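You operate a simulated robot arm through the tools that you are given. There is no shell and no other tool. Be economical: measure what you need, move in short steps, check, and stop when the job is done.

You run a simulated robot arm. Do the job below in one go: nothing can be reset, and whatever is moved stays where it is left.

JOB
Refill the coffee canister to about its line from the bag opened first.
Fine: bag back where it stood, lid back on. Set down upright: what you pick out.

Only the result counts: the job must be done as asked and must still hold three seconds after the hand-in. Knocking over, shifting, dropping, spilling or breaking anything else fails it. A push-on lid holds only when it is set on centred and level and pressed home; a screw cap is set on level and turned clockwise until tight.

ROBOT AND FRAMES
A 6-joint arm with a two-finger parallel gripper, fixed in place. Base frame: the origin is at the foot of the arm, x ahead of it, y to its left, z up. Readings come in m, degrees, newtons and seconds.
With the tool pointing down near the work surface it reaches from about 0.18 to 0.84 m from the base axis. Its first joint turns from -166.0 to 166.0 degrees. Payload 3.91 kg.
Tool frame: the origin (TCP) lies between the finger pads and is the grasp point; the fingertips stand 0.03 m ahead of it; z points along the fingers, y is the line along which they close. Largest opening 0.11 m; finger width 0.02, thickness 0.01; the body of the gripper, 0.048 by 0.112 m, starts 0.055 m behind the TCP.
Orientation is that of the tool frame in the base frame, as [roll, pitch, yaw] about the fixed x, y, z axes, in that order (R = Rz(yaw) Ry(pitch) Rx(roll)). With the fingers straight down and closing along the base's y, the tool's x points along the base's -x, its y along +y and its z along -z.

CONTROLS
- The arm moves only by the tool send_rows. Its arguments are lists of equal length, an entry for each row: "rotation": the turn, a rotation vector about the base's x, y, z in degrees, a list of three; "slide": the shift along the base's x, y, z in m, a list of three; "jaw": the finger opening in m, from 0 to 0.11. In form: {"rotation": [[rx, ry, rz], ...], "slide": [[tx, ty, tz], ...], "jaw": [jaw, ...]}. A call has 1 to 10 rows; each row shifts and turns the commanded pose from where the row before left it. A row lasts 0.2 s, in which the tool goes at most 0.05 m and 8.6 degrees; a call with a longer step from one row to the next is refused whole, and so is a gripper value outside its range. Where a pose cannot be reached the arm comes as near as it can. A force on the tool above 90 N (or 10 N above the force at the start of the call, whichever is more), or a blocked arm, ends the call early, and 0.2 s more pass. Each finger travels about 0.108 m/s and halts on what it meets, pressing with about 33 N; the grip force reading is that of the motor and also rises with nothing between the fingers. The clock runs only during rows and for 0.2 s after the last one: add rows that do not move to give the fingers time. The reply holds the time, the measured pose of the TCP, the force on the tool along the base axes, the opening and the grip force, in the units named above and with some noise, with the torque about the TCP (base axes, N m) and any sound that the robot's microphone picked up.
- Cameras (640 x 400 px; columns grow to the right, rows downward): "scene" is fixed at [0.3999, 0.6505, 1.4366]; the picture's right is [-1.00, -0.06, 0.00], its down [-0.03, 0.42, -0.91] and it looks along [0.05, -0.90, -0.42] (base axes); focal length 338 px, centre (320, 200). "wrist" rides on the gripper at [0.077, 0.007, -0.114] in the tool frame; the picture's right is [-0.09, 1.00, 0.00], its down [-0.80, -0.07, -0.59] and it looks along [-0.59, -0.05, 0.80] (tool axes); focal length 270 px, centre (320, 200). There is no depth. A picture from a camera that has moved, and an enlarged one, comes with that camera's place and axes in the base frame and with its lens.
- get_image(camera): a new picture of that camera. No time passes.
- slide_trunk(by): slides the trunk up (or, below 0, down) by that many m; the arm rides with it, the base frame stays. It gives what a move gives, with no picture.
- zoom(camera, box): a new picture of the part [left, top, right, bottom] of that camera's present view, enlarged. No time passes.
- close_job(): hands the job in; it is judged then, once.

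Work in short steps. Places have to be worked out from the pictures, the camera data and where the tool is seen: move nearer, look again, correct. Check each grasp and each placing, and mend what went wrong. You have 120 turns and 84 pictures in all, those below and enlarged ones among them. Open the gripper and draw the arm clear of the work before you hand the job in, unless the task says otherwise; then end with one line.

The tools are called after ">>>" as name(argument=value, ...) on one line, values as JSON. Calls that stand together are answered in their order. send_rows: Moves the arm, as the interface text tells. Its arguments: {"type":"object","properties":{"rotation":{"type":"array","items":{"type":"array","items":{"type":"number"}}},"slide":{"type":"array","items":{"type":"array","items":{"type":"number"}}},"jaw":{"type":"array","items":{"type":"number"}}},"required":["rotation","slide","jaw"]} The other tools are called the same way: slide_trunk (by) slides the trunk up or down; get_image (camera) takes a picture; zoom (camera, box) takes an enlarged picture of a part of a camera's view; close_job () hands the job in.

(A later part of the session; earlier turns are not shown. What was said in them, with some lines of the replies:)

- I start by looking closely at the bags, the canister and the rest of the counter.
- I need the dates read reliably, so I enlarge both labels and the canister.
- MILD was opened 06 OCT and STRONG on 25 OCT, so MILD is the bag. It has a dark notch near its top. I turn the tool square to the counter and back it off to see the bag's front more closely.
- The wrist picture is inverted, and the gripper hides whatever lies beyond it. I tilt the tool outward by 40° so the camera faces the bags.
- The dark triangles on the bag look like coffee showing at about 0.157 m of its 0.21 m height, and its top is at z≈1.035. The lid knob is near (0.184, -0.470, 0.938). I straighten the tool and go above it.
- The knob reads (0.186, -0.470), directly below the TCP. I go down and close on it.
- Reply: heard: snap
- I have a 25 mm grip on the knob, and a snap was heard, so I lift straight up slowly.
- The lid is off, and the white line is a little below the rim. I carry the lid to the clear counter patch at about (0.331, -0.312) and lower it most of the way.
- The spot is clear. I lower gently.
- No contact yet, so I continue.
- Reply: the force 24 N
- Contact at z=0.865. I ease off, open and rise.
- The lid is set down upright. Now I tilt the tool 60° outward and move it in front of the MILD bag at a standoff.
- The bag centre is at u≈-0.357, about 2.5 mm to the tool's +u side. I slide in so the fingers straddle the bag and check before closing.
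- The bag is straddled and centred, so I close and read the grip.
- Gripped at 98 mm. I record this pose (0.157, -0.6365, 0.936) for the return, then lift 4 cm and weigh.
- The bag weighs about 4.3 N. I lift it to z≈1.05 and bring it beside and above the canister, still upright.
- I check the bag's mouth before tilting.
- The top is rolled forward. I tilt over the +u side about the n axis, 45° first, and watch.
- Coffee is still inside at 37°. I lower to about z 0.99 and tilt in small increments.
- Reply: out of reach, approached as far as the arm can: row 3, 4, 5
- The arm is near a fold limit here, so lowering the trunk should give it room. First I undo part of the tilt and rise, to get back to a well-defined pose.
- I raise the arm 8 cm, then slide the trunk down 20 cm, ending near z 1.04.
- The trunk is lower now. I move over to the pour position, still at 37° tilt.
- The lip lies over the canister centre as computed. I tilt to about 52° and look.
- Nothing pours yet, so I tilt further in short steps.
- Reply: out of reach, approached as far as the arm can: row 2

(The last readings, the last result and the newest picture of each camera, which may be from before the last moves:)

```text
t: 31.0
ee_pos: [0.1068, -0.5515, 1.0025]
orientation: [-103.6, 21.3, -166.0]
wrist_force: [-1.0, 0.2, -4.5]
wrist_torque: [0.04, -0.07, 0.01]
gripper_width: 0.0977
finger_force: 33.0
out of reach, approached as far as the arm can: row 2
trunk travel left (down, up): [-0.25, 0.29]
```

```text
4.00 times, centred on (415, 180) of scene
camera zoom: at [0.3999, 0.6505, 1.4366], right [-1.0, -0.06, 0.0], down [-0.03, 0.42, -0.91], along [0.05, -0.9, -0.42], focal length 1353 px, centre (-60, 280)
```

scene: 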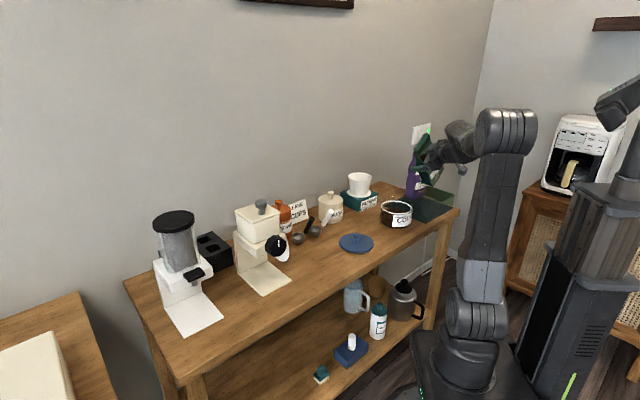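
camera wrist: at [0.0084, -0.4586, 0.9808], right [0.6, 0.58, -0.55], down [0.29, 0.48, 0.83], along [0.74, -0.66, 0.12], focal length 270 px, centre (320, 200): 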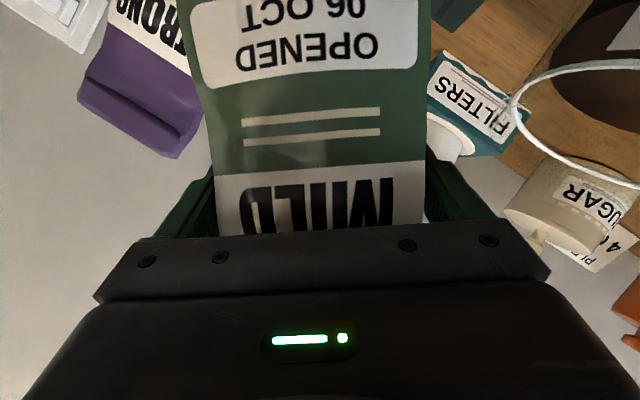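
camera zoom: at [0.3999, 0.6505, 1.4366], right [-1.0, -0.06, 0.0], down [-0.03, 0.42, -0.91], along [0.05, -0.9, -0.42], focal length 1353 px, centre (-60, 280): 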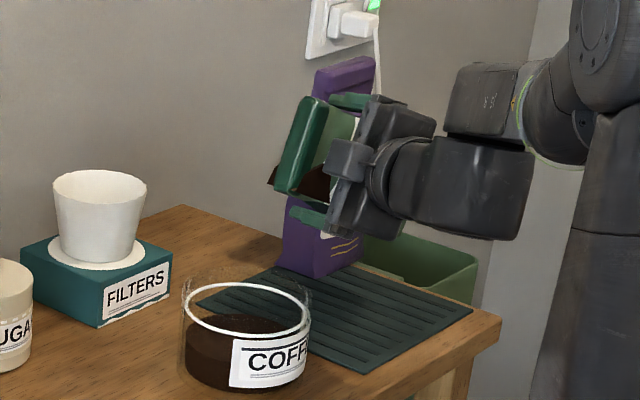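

The arm is at its fold limit again at 65°, and nothing has poured. I ease the tilt back, raise the arm and lower the trunk further.

>>> send_rows(rotation=[[3.64, -3.43, 0], [5.46, -5.14, 0], [0, 0, 0], [0, 0, 0], [0, 0, 0], [0, 0, 0], [0, 0, 0]], slide=[[0, 0, 0.02], [0, 0, 0.03], [0, 0, 0.04], [0, 0, 0.04], [0, 0, 0.04], [0, 0, 0.03], [0, 0, 0]], jaw=[0.07, 0.07, 0.07, 0.07, 0.07, 0.07, 0.07])

>>> slide_trunk(by=-0.2)

>>> get_image(camera="scene")

```text
t: 32.6
ee_pos: [0.1073, -0.5509, 1.2025]
orientation: [-111.0, 31.6, -169.3]
wrist_force: [0.2, -0.5, -4.1]
wrist_torque: [0.04, -0.09, -0.03]
gripper_width: 0.098
finger_force: 33.2
trunk travel left (down, up): [-0.25, 0.29]
```

```text
t: 34.7
ee_pos: [0.1063, -0.5513, 1.0011]
orientation: [-111.0, 31.6, -169.2]
wrist_force: [0.0, 0.4, -4.4]
wrist_torque: [0.04, -0.1, -0.02]
gripper_width: 0.0977
finger_force: 32.7
trunk travel left (down, up): [-0.05, 0.49]
```

```text
43 pictures are left
```

scene: 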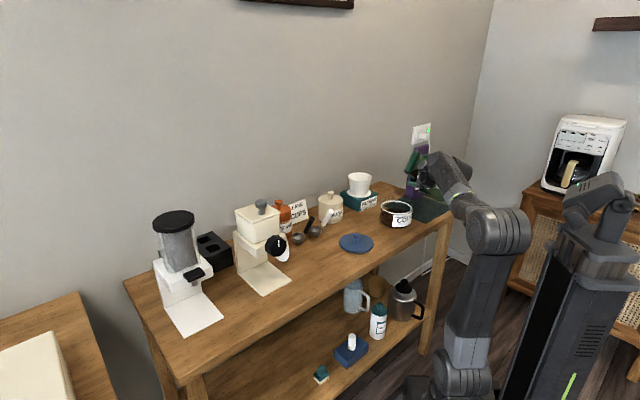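

There is room now. I tilt on to about 67°.

>>> send_rows(rotation=[[-5.46, 5.14, 0], [-5.46, 5.14, 0], [0, 0, 0]], slide=[[0, 0, 0], [0, 0, 0], [0, 0, 0]], jaw=[0.07, 0.07, 0.07])

>>> zoom(camera="scene", box=[370, 130, 460, 230])

```text
t: 35.5
ee_pos: [0.1066, -0.5516, 1.0009]
orientation: [-101.7, 19.1, -165.2]
wrist_force: [-0.4, 0.4, -3.9]
wrist_torque: [0.09, -0.11, 0.0]
gripper_width: 0.0979
finger_force: 33.2
trunk travel left (down, up): [-0.05, 0.49]
```

```text
4.00 times, centred on (415, 180) of scene
camera zoom: at [0.3999, 0.6505, 1.4366], right [-1.0, -0.06, 0.0], down [-0.03, 0.42, -0.91], along [0.05, -0.9, -0.42], focal length 1353 px, centre (-60, 280)
```

zoom: 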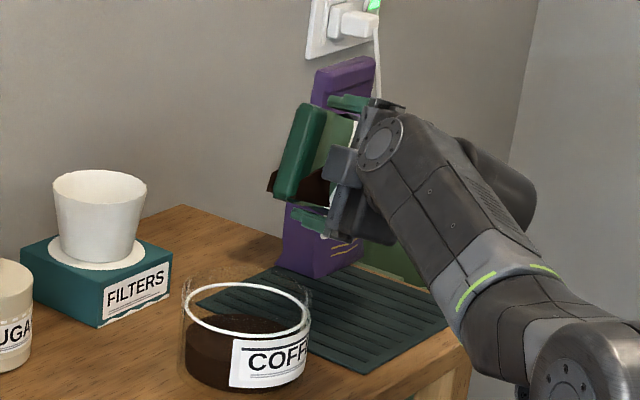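

>>> send_rows(rotation=[[-5.46, 5.14, 0], [0, 0, 0]], slide=[[0, 0, 0], [0, 0, 0]], jaw=[0.07, 0.07])

>>> zoom(camera="scene", box=[370, 140, 460, 230])

```text
t: 36.1
ee_pos: [0.1063, -0.5517, 1.0012]
orientation: [-97.6, 12.8, -164.1]
wrist_force: [0.6, 0.3, -4.9]
wrist_torque: [0.07, -0.09, -0.03]
gripper_width: 0.0977
finger_force: 32.7
trunk travel left (down, up): [-0.05, 0.49]
```

```text
4.44 times, centred on (415, 185) of scene
camera zoom: at [0.3999, 0.6505, 1.4366], right [-1.0, -0.06, 0.0], down [-0.03, 0.42, -0.91], along [0.05, -0.9, -0.42], focal length 1504 px, centre (-102, 267)
```

zoom: 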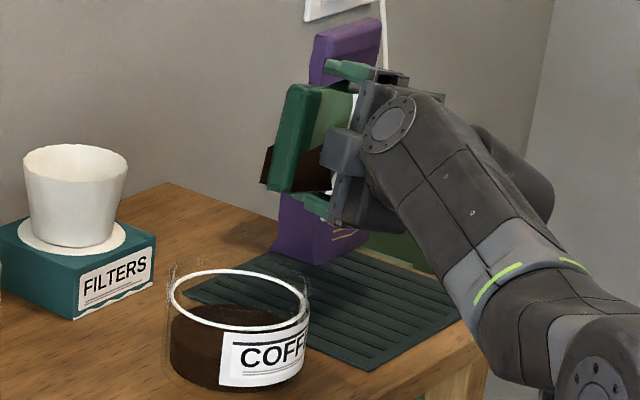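

Still no flow at 75°, so I take another 7.5° step.

>>> send_rows(rotation=[[-5.46, 5.14, 0], [0, 0, 0]], slide=[[0, 0, 0], [0, 0, 0]], jaw=[0.07, 0.07])

>>> zoom(camera="scene", box=[370, 140, 460, 230])

```text
t: 36.7
ee_pos: [0.1082, -0.5517, 1.0018]
orientation: [-93.8, 6.3, -163.5]
wrist_force: [0.5, 0.4, -4.0]
wrist_torque: [0.08, -0.14, -0.01]
gripper_width: 0.0978
finger_force: 32.7
trunk travel left (down, up): [-0.05, 0.49]
```

```text
4.44 times, centred on (415, 185) of scene
camera zoom: at [0.3999, 0.6505, 1.4366], right [-1.0, -0.06, 0.0], down [-0.03, 0.42, -0.91], along [0.05, -0.9, -0.42], focal length 1504 px, centre (-102, 267)
```

zoom: 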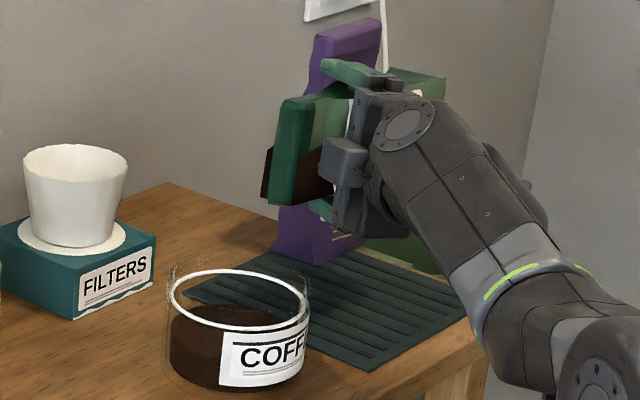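

>>> send_rows(rotation=[[-5.46, 5.14, 0], [0, 0, 0]], slide=[[0, 0, 0], [0, 0, 0]], jaw=[0.07, 0.07])

>>> zoom(camera="scene", box=[370, 140, 460, 230])

```text
t: 37.3
ee_pos: [0.1063, -0.5517, 1.0013]
orientation: [-90.0, -0.1, -163.3]
wrist_force: [-1.1, 0.1, -3.6]
wrist_torque: [0.1, -0.13, -0.03]
gripper_width: 0.0978
finger_force: 33.3
trunk travel left (down, up): [-0.05, 0.49]
```

```text
4.44 times, centred on (415, 185) of scene
camera zoom: at [0.3999, 0.6505, 1.4366], right [-1.0, -0.06, 0.0], down [-0.03, 0.42, -0.91], along [0.05, -0.9, -0.42], focal length 1504 px, centre (-102, 267)
```

zoom: 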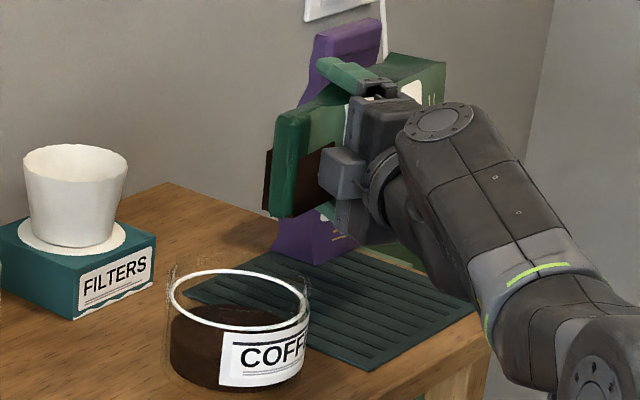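

At 90° there is still no flow. I nudge 1.5 cm in +u so the lip stays over the centre, drop slightly and tilt on.

>>> send_rows(rotation=[[0, 0, 0], [-5.46, 5.14, 0], [0, 0, 0]], slide=[[0.0103, 0.0109, -0.005], [0, 0, 0], [0, 0, 0]], jaw=[0.07, 0.07, 0.07])

>>> zoom(camera="scene", box=[370, 140, 460, 230])

```text
t: 38.1
ee_pos: [0.1192, -0.5402, 1.008]
orientation: [-86.7, -6.7, -163.6]
wrist_force: [0.6, 0.3, -3.6]
wrist_torque: [0.06, -0.13, 0.03]
gripper_width: 0.0976
finger_force: 33.1
out of reach, approached as far as the arm can: row 2
trunk travel left (down, up): [-0.05, 0.49]
```

```text
4.44 times, centred on (415, 185) of scene
camera zoom: at [0.3999, 0.6505, 1.4366], right [-1.0, -0.06, 0.0], down [-0.03, 0.42, -0.91], along [0.05, -0.9, -0.42], focal length 1504 px, centre (-102, 267)
```

zoom: 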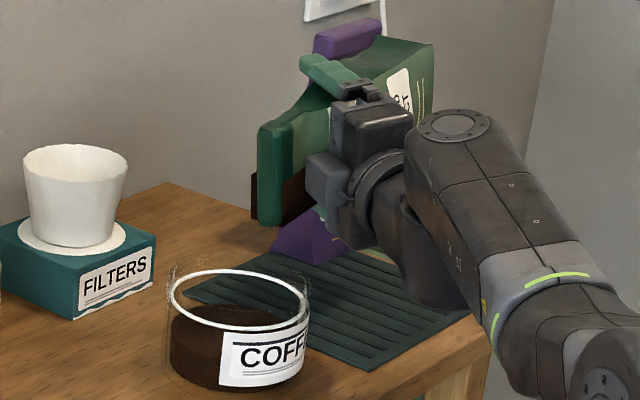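

The fold limit is reached again at about 97°. I raise the arm 5 cm, take the last 5 cm of trunk travel, and swing the bag 15° about the canister axis to move the wrist away from the base.

>>> send_rows(rotation=[[5.46, -5.14, 0], [0, 0, 0], [0, 0, 0]], slide=[[0, 0, 0.02], [0, 0, 0.03], [0, 0, 0]], jaw=[0.07, 0.07, 0.07])

>>> slide_trunk(by=-0.05)

>>> send_rows(rotation=[[0, 0, 7.5], [0, 0, 7.5], [-6.6, 3.54, 0], [0, 0, 0]], slide=[[0.0102, -0.0072, 0], [0.0102, -0.0072, 0], [0, 0, 0], [0, 0, 0]], jaw=[0.07, 0.07, 0.07, 0.07])

>>> zoom(camera="scene", box=[370, 140, 460, 230])

```text
t: 38.9
ee_pos: [0.1197, -0.541, 1.0574]
orientation: [-89.9, -0.2, -163.3]
wrist_force: [0.1, 0.2, -4.1]
wrist_torque: [0.08, -0.08, 0.0]
gripper_width: 0.0977
finger_force: 32.8
trunk travel left (down, up): [-0.05, 0.49]
```

```text
t: 39.9
ee_pos: [0.12, -0.5398, 1.0091]
orientation: [-90.1, -0.2, -163.3]
wrist_force: [-0.2, 0.3, -2.9]
wrist_torque: [0.03, -0.11, -0.01]
gripper_width: 0.0978
finger_force: 33.1
trunk travel left (down, up): [0.0, 0.54]
```

```text
t: 40.9
ee_pos: [0.1405, -0.5548, 1.0081]
orientation: [-86.2, -6.7, -148.5]
wrist_force: [0.3, -0.2, -4.1]
wrist_torque: [0.1, -0.05, -0.02]
gripper_width: 0.0978
finger_force: 32.7
trunk travel left (down, up): [0.0, 0.54]
```

```text
4.44 times, centred on (415, 185) of scene
camera zoom: at [0.3999, 0.6505, 1.4366], right [-1.0, -0.06, 0.0], down [-0.03, 0.42, -0.91], along [0.05, -0.9, -0.42], focal length 1504 px, centre (-102, 267)
```

zoom: 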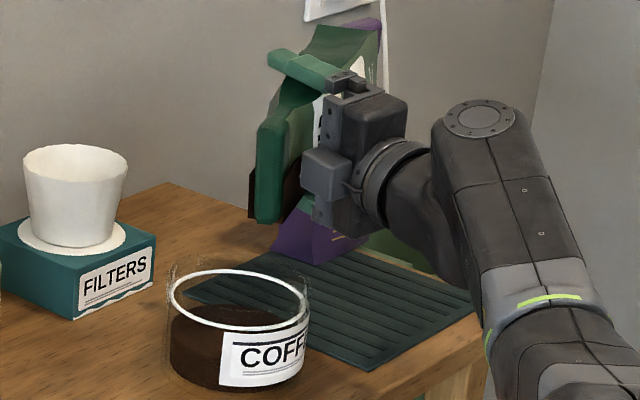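

All reached, with no flow at 97°. I tilt to 105°.

>>> send_rows(rotation=[[-6.6, 3.54, 0], [0, 0, 0]], slide=[[0, 0, 0], [0, 0, 0]], jaw=[0.07, 0.07])

>>> zoom(camera="scene", box=[370, 140, 460, 230])

```text
t: 41.5
ee_pos: [0.1467, -0.5543, 1.0361]
orientation: [-83.5, -12.8, -149.2]
wrist_force: [-0.4, 0.1, -3.2]
wrist_torque: [0.09, -0.09, 0.01]
gripper_width: 0.0977
finger_force: 32.8
out of reach, approached as far as the arm can: row 1
trunk travel left (down, up): [0.0, 0.54]
```

```text
4.44 times, centred on (415, 185) of scene
camera zoom: at [0.3999, 0.6505, 1.4366], right [-1.0, -0.06, 0.0], down [-0.03, 0.42, -0.91], along [0.05, -0.9, -0.42], focal length 1504 px, centre (-102, 267)
```

zoom: 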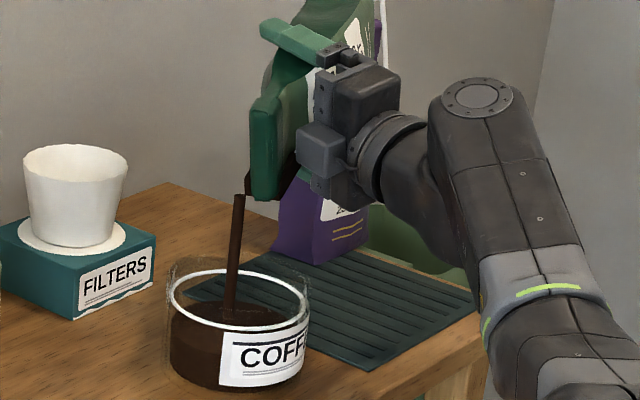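

It is flowing into the canister near the centre. I hold briefly and check the level.

>>> send_rows(rotation=[[0, 0, 0], [0, 0, 0]], slide=[[0, 0, 0], [0, 0, 0]], jaw=[0.07, 0.07])

>>> zoom(camera="scene", box=[374, 170, 424, 235])

```text
t: 42.1
ee_pos: [0.1477, -0.5539, 1.0349]
orientation: [-83.4, -12.7, -149.2]
wrist_force: [-0.1, -0.2, -3.0]
wrist_torque: [0.1, -0.08, 0.05]
gripper_width: 0.0979
finger_force: 33.0
trunk travel left (down, up): [0.0, 0.54]
```

```text
6.15 times, centred on (399, 202) of scene
camera zoom: at [0.3999, 0.6505, 1.4366], right [-1.0, -0.06, 0.0], down [-0.03, 0.42, -0.91], along [0.05, -0.9, -0.42], focal length 2082 px, centre (-166, 185)
```

zoom: 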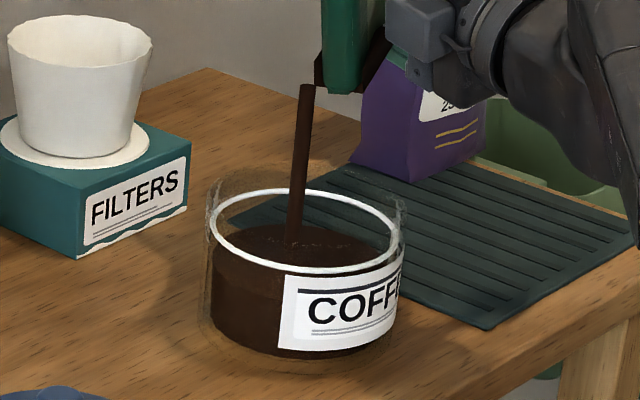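

Level has covered about a third of the gap in just under a second. I hold four more rows and re-check.

>>> send_rows(rotation=[[0, 0, 0], [0, 0, 0], [0, 0, 0]], slide=[[0, 0, 0], [0, 0, 0], [0, 0, 0]], jaw=[0.07, 0.07, 0.07])

>>> zoom(camera="scene", box=[374, 170, 424, 235])

```text
t: 42.9
ee_pos: [0.1463, -0.5551, 1.0347]
orientation: [-83.4, -12.8, -149.3]
wrist_force: [-0.6, -0.1, -3.2]
wrist_torque: [0.06, -0.08, -0.01]
gripper_width: 0.0977
finger_force: 32.7
trunk travel left (down, up): [0.0, 0.54]
```

```text
6.15 times, centred on (399, 202) of scene
camera zoom: at [0.3999, 0.6505, 1.4366], right [-1.0, -0.06, 0.0], down [-0.03, 0.42, -0.91], along [0.05, -0.9, -0.42], focal length 2082 px, centre (-166, 185)
```

zoom: 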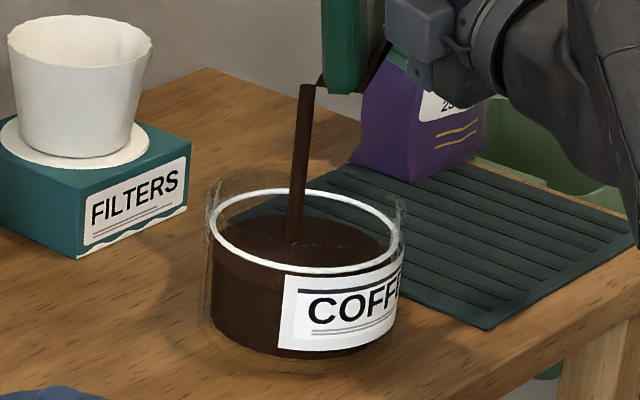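

It is rising more slowly now, about 8 px per call, and needs about 24 px more. I hold 1.2 s plus settling.

>>> send_rows(rotation=[[0, 0, 0], [0, 0, 0], [0, 0, 0], [0, 0, 0], [0, 0, 0]], slide=[[0, 0, 0], [0, 0, 0], [0, 0, 0], [0, 0, 0], [0, 0, 0]], jaw=[0.07, 0.07, 0.07, 0.07, 0.07])

>>> zoom(camera="scene", box=[374, 170, 424, 235])

```text
t: 44.1
ee_pos: [0.1482, -0.5536, 1.0341]
orientation: [-83.4, -12.7, -149.2]
wrist_force: [0.2, 0.1, -2.9]
wrist_torque: [0.1, -0.07, 0.0]
gripper_width: 0.0978
finger_force: 33.2
trunk travel left (down, up): [0.0, 0.54]
```

```text
6.15 times, centred on (399, 202) of scene
camera zoom: at [0.3999, 0.6505, 1.4366], right [-1.0, -0.06, 0.0], down [-0.03, 0.42, -0.91], along [0.05, -0.9, -0.42], focal length 2082 px, centre (-166, 185)
```

zoom: 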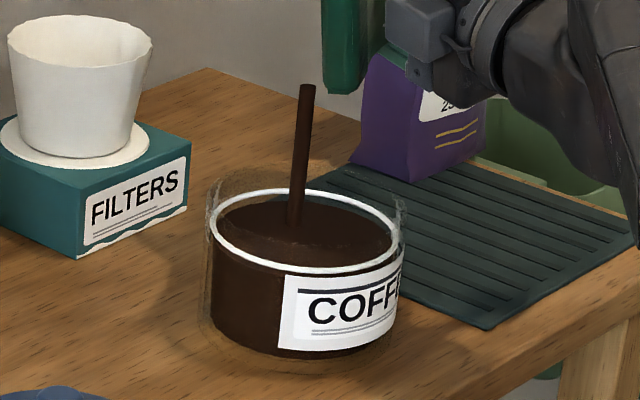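

The surface is about 4 mm below the line. One more row, then I tilt back so the tail of the flow finishes it.

>>> send_rows(rotation=[[0, 0, 0], [7, -3.76, 0], [7, -3.76, 0], [7, -3.76, 0], [7, -3.76, 0], [0, 0, 0]], slide=[[0, 0, 0], [0, 0, 0], [0, 0, 0], [0, 0, 0], [0, 0, 0.02], [0, 0, 0]], jaw=[0.07, 0.07, 0.07, 0.07, 0.07, 0.07])

>>> zoom(camera="scene", box=[374, 170, 424, 235])

```text
t: 45.5
ee_pos: [0.1474, -0.5534, 1.0537]
orientation: [-98.6, 14.4, -149.4]
wrist_force: [0.1, -0.7, -3.1]
wrist_torque: [0.08, -0.09, 0.03]
gripper_width: 0.0978
finger_force: 32.7
trunk travel left (down, up): [0.0, 0.54]
```

```text
6.15 times, centred on (399, 202) of scene
camera zoom: at [0.3999, 0.6505, 1.4366], right [-1.0, -0.06, 0.0], down [-0.03, 0.42, -0.91], along [0.05, -0.9, -0.42], focal length 2082 px, centre (-166, 185)
```

zoom: 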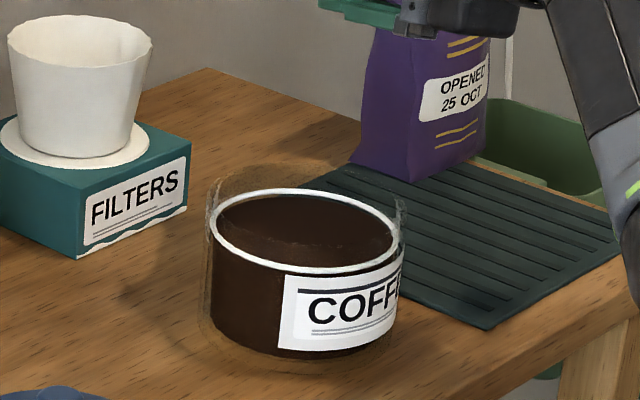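

>>> zoom(camera="scene", box=[384, 194, 416, 216])

```text
16.00 times, centred on (400, 205) of scene
camera zoom: at [0.3999, 0.6505, 1.4366], right [-1.0, -0.06, 0.0], down [-0.03, 0.42, -0.91], along [0.05, -0.9, -0.42], focal length 5413 px, centre (-960, 120)
```

zoom: 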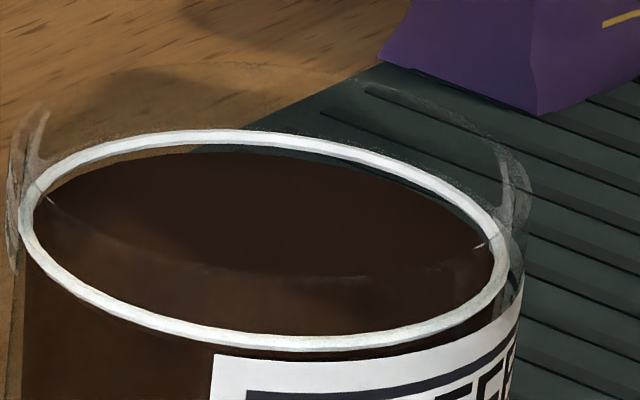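

The level is within about 2 mm of the line, with nothing spilled. I raise the trunk 20 cm, lifting the bag clear of everything, then untilt.

>>> slide_trunk(by=0.2)

>>> send_rows(rotation=[[7.14, -3.83, 0], [7.14, -3.83, 0], [7.14, -3.83, 0], [7.14, -3.83, 0], [7.14, -3.83, 0], [7.14, -3.83, 0], [7.14, -3.83, 0], [7.14, -3.83, 0], [7.14, -3.83, 0], [0, 0, 0]], slide=[[-0.0035, -0.0085, 0], [-0.0035, -0.0085, 0], [-0.0035, -0.0085, 0], [-0.0035, -0.0085, 0], [-0.0035, -0.0085, 0], [0, 0, 0], [0, 0, 0], [0, 0, 0], [0, 0, 0], [0, 0, 0]], jaw=[0.07, 0.07, 0.07, 0.07, 0.07, 0.07, 0.07, 0.07, 0.07, 0.07])

>>> get_image(camera="scene")

```text
t: 47.6
ee_pos: [0.1485, -0.5555, 1.255]
orientation: [-98.6, 14.3, -149.4]
wrist_force: [-0.1, 0.6, -2.9]
wrist_torque: [0.06, -0.05, 0.0]
gripper_width: 0.0979
finger_force: 32.5
trunk travel left (down, up): [-0.2, 0.34]
```

```text
t: 49.8
ee_pos: [0.1296, -0.5969, 1.2549]
orientation: [-179.3, 60.0, 152.6]
wrist_force: [-0.5, 0.0, -3.0]
wrist_torque: [-0.01, -0.01, -0.01]
gripper_width: 0.0978
finger_force: 32.9
trunk travel left (down, up): [-0.2, 0.34]
```

```text
30 pictures are left
```

scene: 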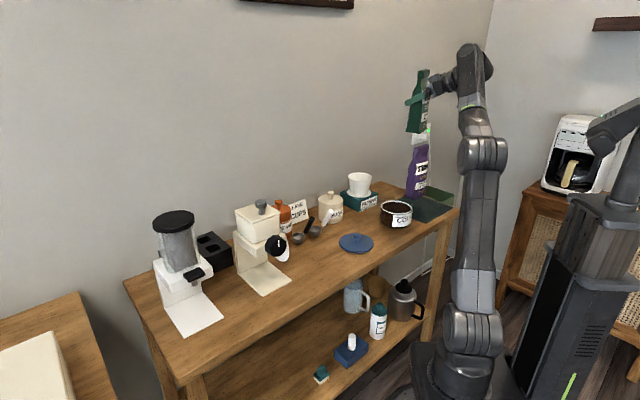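

The bag is upright and about 1 N lighter. I undo the 15° yaw, go above its original spot and descend partway.

>>> send_rows(rotation=[[0, 0, -7.7], [0, 0, -7.7], [0, 0, 0], [0, 0, 0], [0, 0, 0], [0, 0, 0], [0, 0, 0], [0, 0, 0]], slide=[[0.0137, -0.0198, 0], [0.0137, -0.0198, 0], [0, 0, -0.04], [0, 0, -0.04], [0, 0, -0.04], [0, 0, -0.04], [0, 0, -0.04], [0, 0, 0]], jaw=[0.07, 0.07, 0.07, 0.07, 0.07, 0.07, 0.07, 0.07])

>>> get_image(camera="scene")

```text
t: 51.6
ee_pos: [0.1566, -0.6351, 1.0548]
orientation: [-179.1, 60.0, 137.2]
wrist_force: [-0.7, -0.6, -3.0]
wrist_torque: [-0.02, -0.03, 0.0]
gripper_width: 0.0978
finger_force: 32.6
trunk travel left (down, up): [-0.2, 0.34]
```

```text
29 pictures are left
```

scene: 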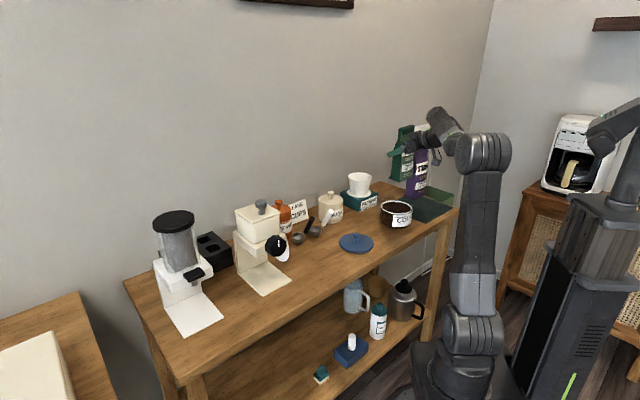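

On station. I lower to just above the recorded height.

>>> send_rows(rotation=[[0, 0, 0], [0, 0, 0], [0, 0, 0], [0, 0, 0], [0, 0, 0], [0, 0, 0]], slide=[[0.0003, -0.001, -0.035], [0, 0, -0.035], [0, 0, -0.03], [0, 0, -0.01], [0, 0, -0.004], [0, 0, 0]], jaw=[0.07, 0.07, 0.07, 0.07, 0.07, 0.07])

>>> zoom(camera="scene", box=[370, 130, 460, 220])

```text
t: 53.0
ee_pos: [0.1583, -0.6383, 0.9412]
orientation: [-179.1, 59.9, 137.3]
wrist_force: [0.4, -0.3, -3.3]
wrist_torque: [-0.03, -0.02, 0.01]
gripper_width: 0.0976
finger_force: 33.2
trunk travel left (down, up): [-0.2, 0.34]
```

```text
4.44 times, centred on (415, 175) of scene
camera zoom: at [0.3999, 0.6505, 1.4366], right [-1.0, -0.06, 0.0], down [-0.03, 0.42, -0.91], along [0.05, -0.9, -0.42], focal length 1504 px, centre (-102, 311)
```

zoom: 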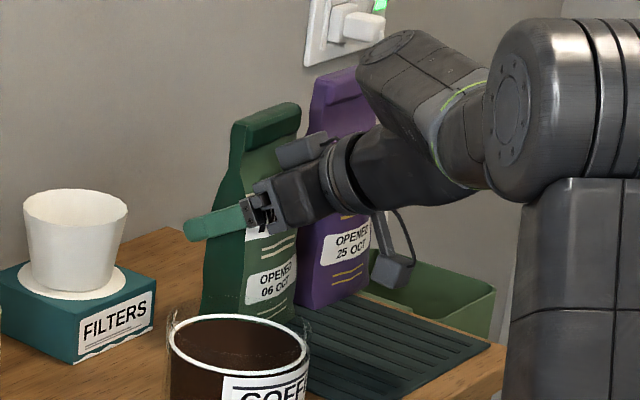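

>>> send_rows(rotation=[[0, 0, 0], [0, 0, 0], [0, 0, 0]], slide=[[-0.0005, 0.0006, -0.003], [0, 0, -0.002], [0, 0, 0]], jaw=[0.07, 0.07, 0.07])

```text
t: 53.8
ee_pos: [0.1583, -0.6377, 0.9374]
orientation: [-179.0, 60.0, 137.3]
wrist_force: [0.6, -2.7, 5.3]
wrist_torque: [0.15, -0.18, -0.1]
gripper_width: 0.0977
finger_force: 33.5
trunk travel left (down, up): [-0.2, 0.34]
```

The bag is resting: force went from -3 to +5 N. I open and withdraw along the approach line.

>>> send_rows(rotation=[[0, 0, 0], [0, 0, 0], [0, 0, 0], [0, 0, 0], [0, 0, 0], [0, 0, 0], [0, 0, 0], [0, 0, 0]], slide=[[0, 0, 0], [0, 0, 0], [-0.0063, 0.0059, 0.005], [-0.0126, 0.0119, 0.01], [-0.0189, 0.0178, 0.015], [-0.0252, 0.0237, 0.02], [-0.0252, 0.0237, 0.02], [0, 0, 0]], jaw=[0.105, 0.11, 0.11, 0.11, 0.11, 0.11, 0.11, 0.11])

>>> get_image(camera="wrist")

>>> zoom(camera="scene", box=[360, 130, 460, 230])

```text
t: 55.6
ee_pos: [0.0694, -0.5529, 1.006]
orientation: [-179.0, 59.9, 137.3]
wrist_force: [-1.6, 0.7, 1.4]
wrist_torque: [-0.05, 0.01, 0.01]
gripper_width: 0.1099
finger_force: 0.0
trunk travel left (down, up): [-0.2, 0.34]
```

```text
27 pictures are left
camera wrist: at [-0.0267, -0.456, 0.9981], right [0.72, 0.69, 0.07], down [-0.13, 0.03, 0.99], along [0.68, -0.72, 0.11], focal length 270 px, centre (320, 200)
```

wrist: 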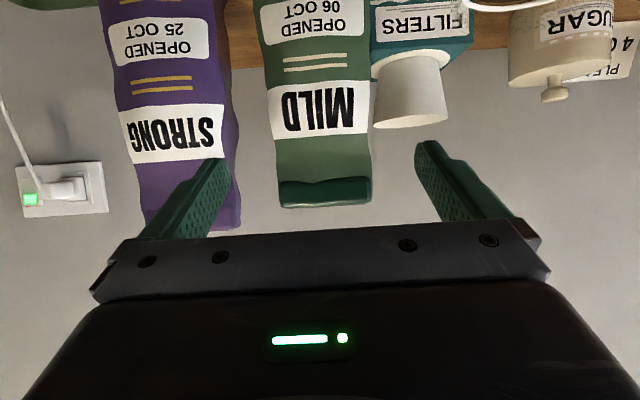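

```text
4.00 times, centred on (410, 180) of scene
camera zoom: at [0.3999, 0.6505, 1.4366], right [-1.0, -0.06, 0.0], down [-0.03, 0.42, -0.91], along [0.05, -0.9, -0.42], focal length 1353 px, centre (-40, 280)
```

zoom: 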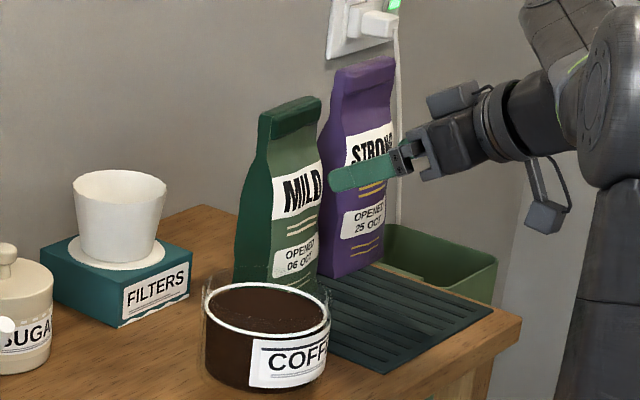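

The bag stands upright in place. I straighten the tool and go back above the lid.

>>> send_rows(rotation=[[4.11, 4.37, 0], [4.11, 4.37, 0], [4.11, 4.37, 0], [4.11, 4.37, 0], [4.11, 4.37, 0], [4.11, 4.37, 0], [4.11, 4.37, 0], [4.11, 4.37, 0], [4.11, 4.37, 0], [4.11, 4.37, 0]], slide=[[0.0203, 0.0281, 0.01], [0.0263, 0.0241, 0.01], [0.0263, 0.0241, 0], [0.0263, 0.0241, 0], [0.0263, 0.0241, 0], [0.0263, 0.0241, 0], [0.0263, 0.0241, 0], [0.0263, 0.0241, 0], [0.0263, 0.0241, 0], [0.0323, 0.0201, 0]], jaw=[0.11, 0.11, 0.11, 0.1, 0.09, 0.08, 0.07, 0.07, 0.07, 0.07])

>>> get_image(camera="wrist")

```text
t: 57.8
ee_pos: [0.3331, -0.3124, 1.0259]
orientation: [-179.5, -0.1, 137.0]
wrist_force: [-0.1, -0.7, -0.7]
wrist_torque: [0.0, -0.05, 0.01]
gripper_width: 0.0699
finger_force: 0.1
trunk travel left (down, up): [-0.2, 0.34]
```

```text
25 pictures are left
camera wrist: at [0.2818, -0.2553, 1.1411], right [0.74, 0.67, -0.01], down [0.54, -0.6, 0.59], along [0.39, -0.45, -0.81], focal length 270 px, centre (320, 200)
```

wrist: 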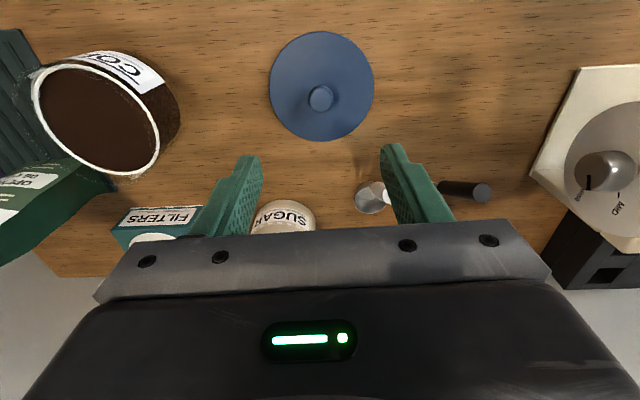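

Lid is directly below. I correct the 0.5° tilt, descend to the same grasp height and close.

>>> send_rows(rotation=[[0.37, -0.34, 0], [0, 0, 0], [0, 0, 0], [0, 0, 0], [0, 0, 0], [0, 0, 0], [0, 0, 0], [0, 0, 0], [0, 0, 0]], slide=[[0, 0, -0.04], [0, 0, -0.04], [0, 0, -0.04], [0, 0, -0.03], [0, 0, -0.0085], [0, 0, 0], [0, 0, 0], [0, 0, 0], [0, 0, 0]], jaw=[0.07, 0.07, 0.07, 0.07, 0.07, 0.05, 0.03, 0.01, 0.01])

```text
t: 59.8
ee_pos: [0.3315, -0.3145, 0.8677]
orientation: [179.9, -0.1, 137.0]
wrist_force: [0.2, -0.4, -0.5]
wrist_torque: [-0.01, -0.02, 0.0]
gripper_width: 0.0246
finger_force: 32.6
trunk travel left (down, up): [-0.2, 0.34]
```

Knob gripped at 24.6 mm. I lift and carry the lid above the canister.

>>> send_rows(rotation=[[0, 0, 0], [0, 0, 0], [0, 0, 0], [0, 0, 0], [0, 0, 0], [0, 0, 0], [0, 0, 0], [0, 0, 0], [0, 0, 0], [0, 0, 0]], slide=[[0, 0, 0.02], [0, 0, 0.04], [0, 0, 0.05], [-0.0247, -0.0259, 0], [-0.0247, -0.0259, 0], [-0.0247, -0.0259, 0], [-0.0247, -0.0259, 0], [-0.0247, -0.0259, 0], [-0.0247, -0.0259, 0], [0, 0, 0]], jaw=[0.01, 0.01, 0.01, 0.01, 0.01, 0.01, 0.01, 0.01, 0.01, 0.01])

>>> get_image(camera="wrist")

>>> zoom(camera="scene", box=[366, 160, 446, 230])

```text
t: 62.0
ee_pos: [0.1845, -0.4673, 0.9789]
orientation: [179.8, 0.0, 136.9]
wrist_force: [-0.8, -0.9, -0.9]
wrist_torque: [0.04, 0.01, 0.0]
gripper_width: 0.0247
finger_force: 33.0
trunk travel left (down, up): [-0.2, 0.34]
```

```text
24 pictures are left
camera wrist: at [0.1323, -0.4124, 1.0949], right [0.74, 0.67, 0.0], down [0.54, -0.6, 0.59], along [0.4, -0.44, -0.8], focal length 270 px, centre (320, 200)
```

wrist: 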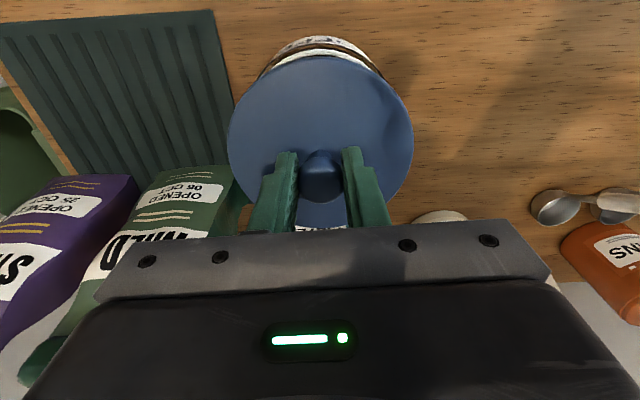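

```text
5.71 times, centred on (406, 195) of scene
camera zoom: at [0.3999, 0.6505, 1.4366], right [-1.0, -0.06, 0.0], down [-0.03, 0.42, -0.91], along [0.05, -0.9, -0.42], focal length 1933 px, centre (-171, 229)
```

zoom: 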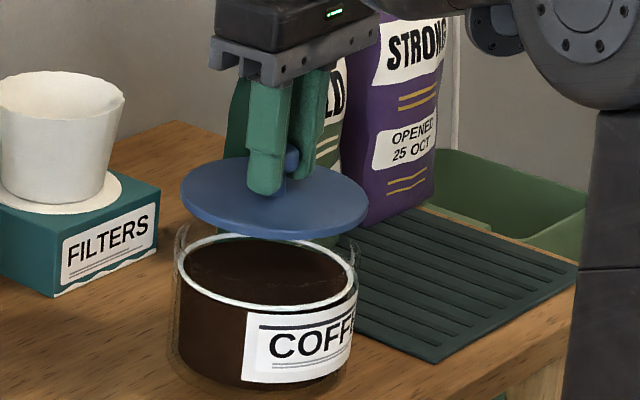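

The lid looks level. The TCP is about 1.5 mm off the pose at which I took the lid, so I correct that, lower close to the rim and compare.

>>> send_rows(rotation=[[0, 0, 0], [0, 0, 0], [0, 0, 0]], slide=[[-0.0013, -0.0013, -0.01], [0, 0, -0.012], [0, 0, 0]], jaw=[0.01, 0.01, 0.01])

>>> zoom(camera="scene", box=[366, 160, 446, 230])

>>> zoom(camera="wrist", box=[210, 20, 430, 240])

```text
t: 62.8
ee_pos: [0.1848, -0.4699, 0.9558]
orientation: [179.8, -0.1, 137.0]
wrist_force: [0.4, -1.0, -1.5]
wrist_torque: [-0.01, 0.03, 0.02]
gripper_width: 0.0246
finger_force: 32.7
trunk travel left (down, up): [-0.2, 0.34]
```

```text
5.71 times, centred on (406, 195) of scene
camera zoom: at [0.3999, 0.6505, 1.4366], right [-1.0, -0.06, 0.0], down [-0.03, 0.42, -0.91], along [0.05, -0.9, -0.42], focal length 1933 px, centre (-171, 229)
```

zoom: 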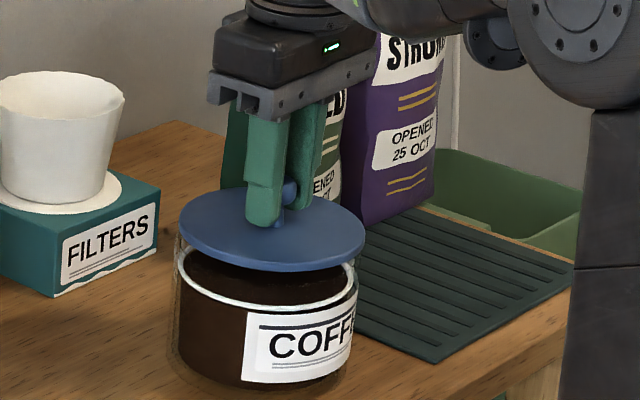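

```text
1.82 times, centred on (320, 130) of wrist
camera zoom: at [0.1311, -0.4149, 1.0723], right [0.74, 0.67, 0.0], down [0.54, -0.6, 0.59], along [0.4, -0.44, -0.8], focal length 491 px, centre (320, 327)
```

zoom: 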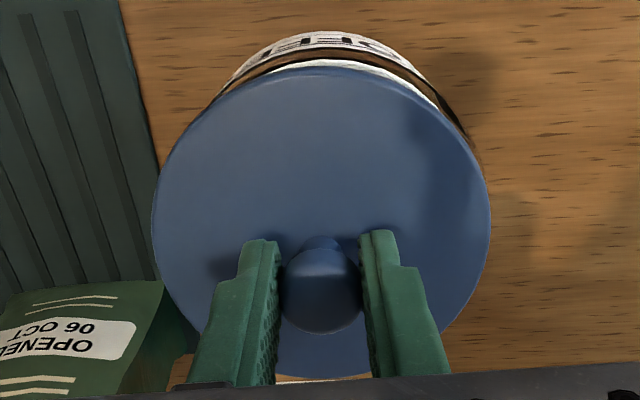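

The wrist view hints at a small +u offset of the canister, so I measure it more finely in the scene view.

>>> zoom(camera="scene", box=[384, 186, 416, 214])

>>> zoom(camera="wrist", box=[260, 25, 400, 125])

```text
14.29 times, centred on (400, 200) of scene
camera zoom: at [0.3999, 0.6505, 1.4366], right [-1.0, -0.06, 0.0], down [-0.03, 0.42, -0.91], along [0.05, -0.9, -0.42], focal length 4833 px, centre (-823, 200)
```

zoom: 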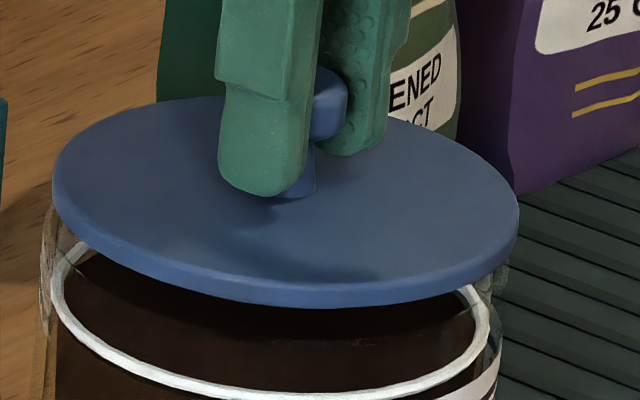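

```text
4.00 times, centred on (330, 75) of wrist
camera zoom: at [0.1311, -0.4149, 1.0723], right [0.74, 0.67, 0.0], down [0.54, -0.6, 0.59], along [0.4, -0.44, -0.8], focal length 1081 px, centre (280, 700)
```

zoom: 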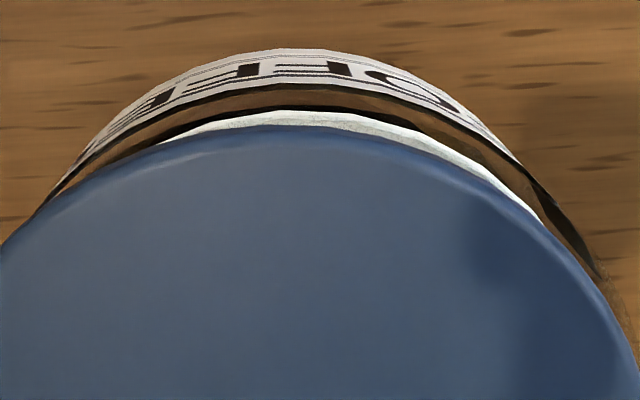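

Both views say the lid should go about 2 mm toward +u. I correct and press down in small steps.

>>> send_rows(rotation=[[0, 0, 0], [0, 0, 0], [0, 0, 0], [0, 0, 0], [0, 0, 0]], slide=[[0.0014, 0.0015, 0], [0, 0, -0.004], [0, 0, -0.003], [0, 0, -0.002], [0, 0, 0]], jaw=[0.01, 0.01, 0.01, 0.01, 0.01])

>>> zoom(camera="scene", box=[384, 186, 416, 214])

```text
t: 64.0
ee_pos: [0.1839, -0.4694, 0.9468]
orientation: [179.9, -0.1, 137.0]
wrist_force: [0.8, 0.0, -0.1]
wrist_torque: [-0.01, -0.03, 0.01]
gripper_width: 0.0248
finger_force: 33.4
trunk travel left (down, up): [-0.2, 0.34]
```

```text
14.29 times, centred on (400, 200) of scene
camera zoom: at [0.3999, 0.6505, 1.4366], right [-1.0, -0.06, 0.0], down [-0.03, 0.42, -0.91], along [0.05, -0.9, -0.42], focal length 4833 px, centre (-823, 200)
```

zoom: 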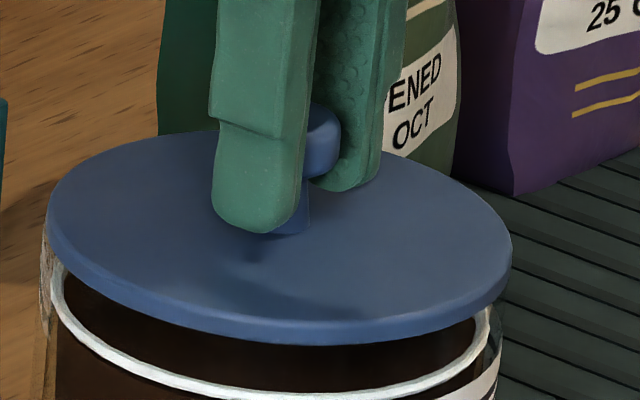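

Centred now, with no contact yet. I continue down in 1.5–2 mm steps.

>>> send_rows(rotation=[[0, 0, 0], [0, 0, 0], [0, 0, 0]], slide=[[0, 0, -0.002], [0, 0, -0.002], [0, 0, 0]], jaw=[0.01, 0.01, 0.01])

```text
t: 64.8
ee_pos: [0.1845, -0.4672, 0.9463]
orientation: [-179.9, 0.5, 137.1]
wrist_force: [8.3, -1.7, 42.3]
wrist_torque: [-0.08, -0.22, 0.06]
gripper_width: 0.0246
finger_force: 33.5
trunk travel left (down, up): [-0.2, 0.34]
heard: snap
```

A snap was heard at 42 N. I check how the lid sits.

>>> zoom(camera="scene", box=[378, 182, 422, 222])

```text
10.00 times, centred on (400, 202) of scene
camera zoom: at [0.3999, 0.6505, 1.4366], right [-1.0, -0.06, 0.0], down [-0.03, 0.42, -0.91], along [0.05, -0.9, -0.42], focal length 3383 px, centre (-480, 180)
```

zoom: 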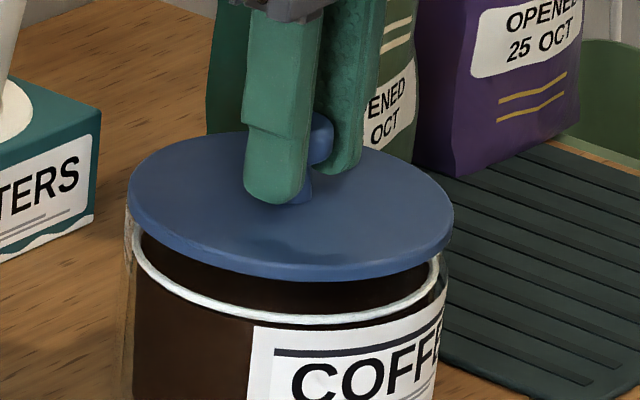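

The lid-to-line gap matches the original, so it is home and level. I relieve the press, open and rise.

>>> send_rows(rotation=[[0, 0, 0], [0, 0, 0], [0, 0, 0], [0, 0, 0], [0, 0, 0], [0, 0, 0], [0, 0, 0]], slide=[[0, 0, 0.001], [0, 0, 0], [0, 0, 0], [0, 0, 0.03], [0, 0, 0.04], [0, 0, 0.04], [0, 0, 0]], jaw=[0.02, 0.05, 0.06, 0.06, 0.06, 0.06, 0.06])

>>> zoom(camera="scene", box=[378, 182, 422, 222])

>>> get_image(camera="wrist")

```text
t: 66.4
ee_pos: [0.1831, -0.4684, 1.0548]
orientation: [179.9, -0.1, 137.0]
wrist_force: [0.9, -0.7, -0.2]
wrist_torque: [0.04, 0.02, 0.01]
gripper_width: 0.0601
finger_force: 0.0
trunk travel left (down, up): [-0.2, 0.34]
```

```text
10.00 times, centred on (400, 202) of scene
camera zoom: at [0.3999, 0.6505, 1.4366], right [-1.0, -0.06, 0.0], down [-0.03, 0.42, -0.91], along [0.05, -0.9, -0.42], focal length 3383 px, centre (-480, 180)
```

zoom: 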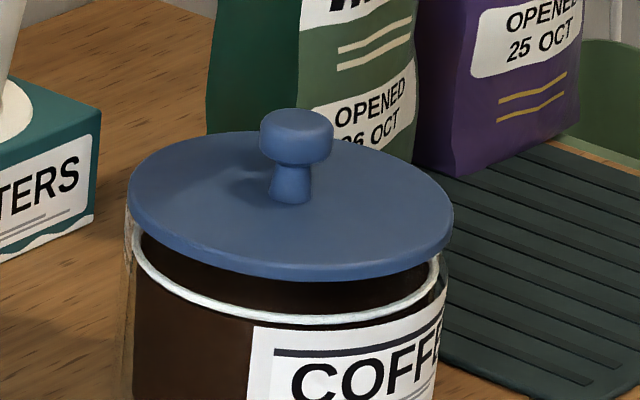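

```text
15 pictures are left
camera wrist: at [0.1311, -0.413, 1.1705], right [0.74, 0.67, 0.0], down [0.54, -0.6, 0.59], along [0.4, -0.44, -0.81], focal length 270 px, centre (320, 200)
```

wrist: 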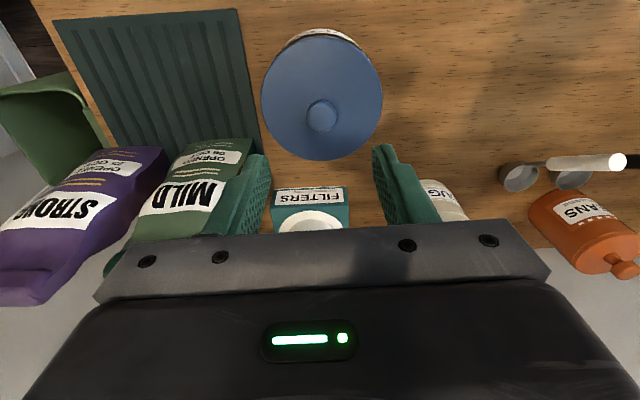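

Canister, lid and bag all match their original views. I draw the arm clear with the gripper open.

>>> send_rows(rotation=[[0, 0, 0], [0, 0, 0], [0, 0, 0], [0, 0, 0], [0, 0, 0], [0, 0, 0], [0, 0, 0]], slide=[[0, 0, 0.04], [0, 0, 0.04], [0, 0, 0.04], [-0.02, 0.019, 0.02], [-0.02, 0.019, 0.02], [-0.02, 0.019, 0], [0, 0, 0]], jaw=[0.06, 0.06, 0.06, 0.08, 0.1, 0.11, 0.11])

>>> get_image(camera="scene")

>>> zoom(camera="scene", box=[360, 120, 480, 240])

```text
t: 68.0
ee_pos: [0.1182, -0.3931, 1.1159]
orientation: [180.0, -0.1, 137.0]
wrist_force: [0.9, 0.8, 0.3]
wrist_torque: [0.01, 0.0, 0.01]
gripper_width: 0.1099
finger_force: 0.0
out of reach, approached as far as the arm can: row 2, 3, 4, 5
trunk travel left (down, up): [-0.2, 0.34]
```

```text
14 pictures are left
```

scene: 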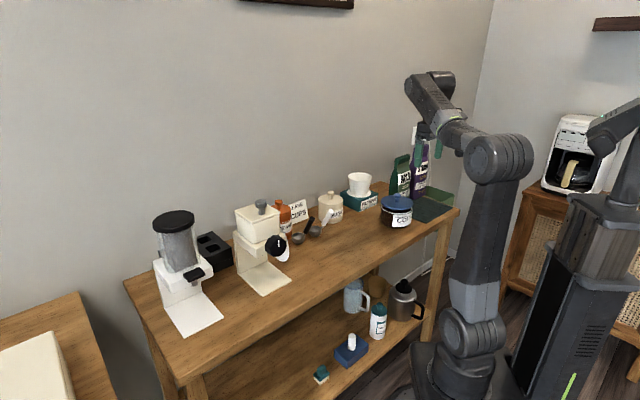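

```text
3.33 times, centred on (420, 180) of scene
camera zoom: at [0.3999, 0.6505, 1.4366], right [-1.0, -0.06, 0.0], down [-0.03, 0.42, -0.91], along [0.05, -0.9, -0.42], focal length 1128 px, centre (-13, 267)
```

zoom: 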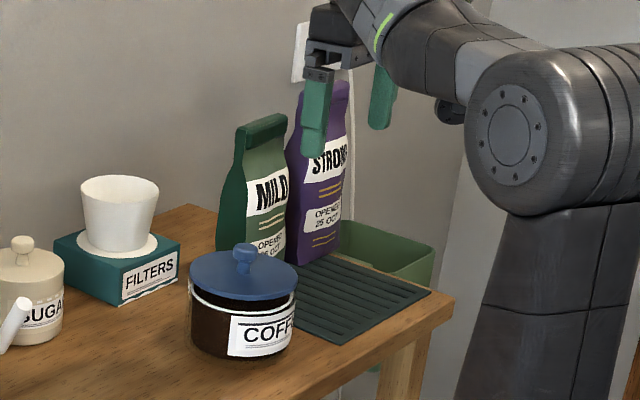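

The bag stands within about 3 mm of its original spot, the lid is seated and nothing else has moved. The arm is clear, so I hand in.

>>> close_job()

```text
The job is handed in.
```

The coffee canister is refilled to within about 2 mm of its line from the MILD bag (opened 06 OCT, the earlier of the two). The bag is back upright within about 3 mm of its spot, the lid snapped on level, and I saw no spills.
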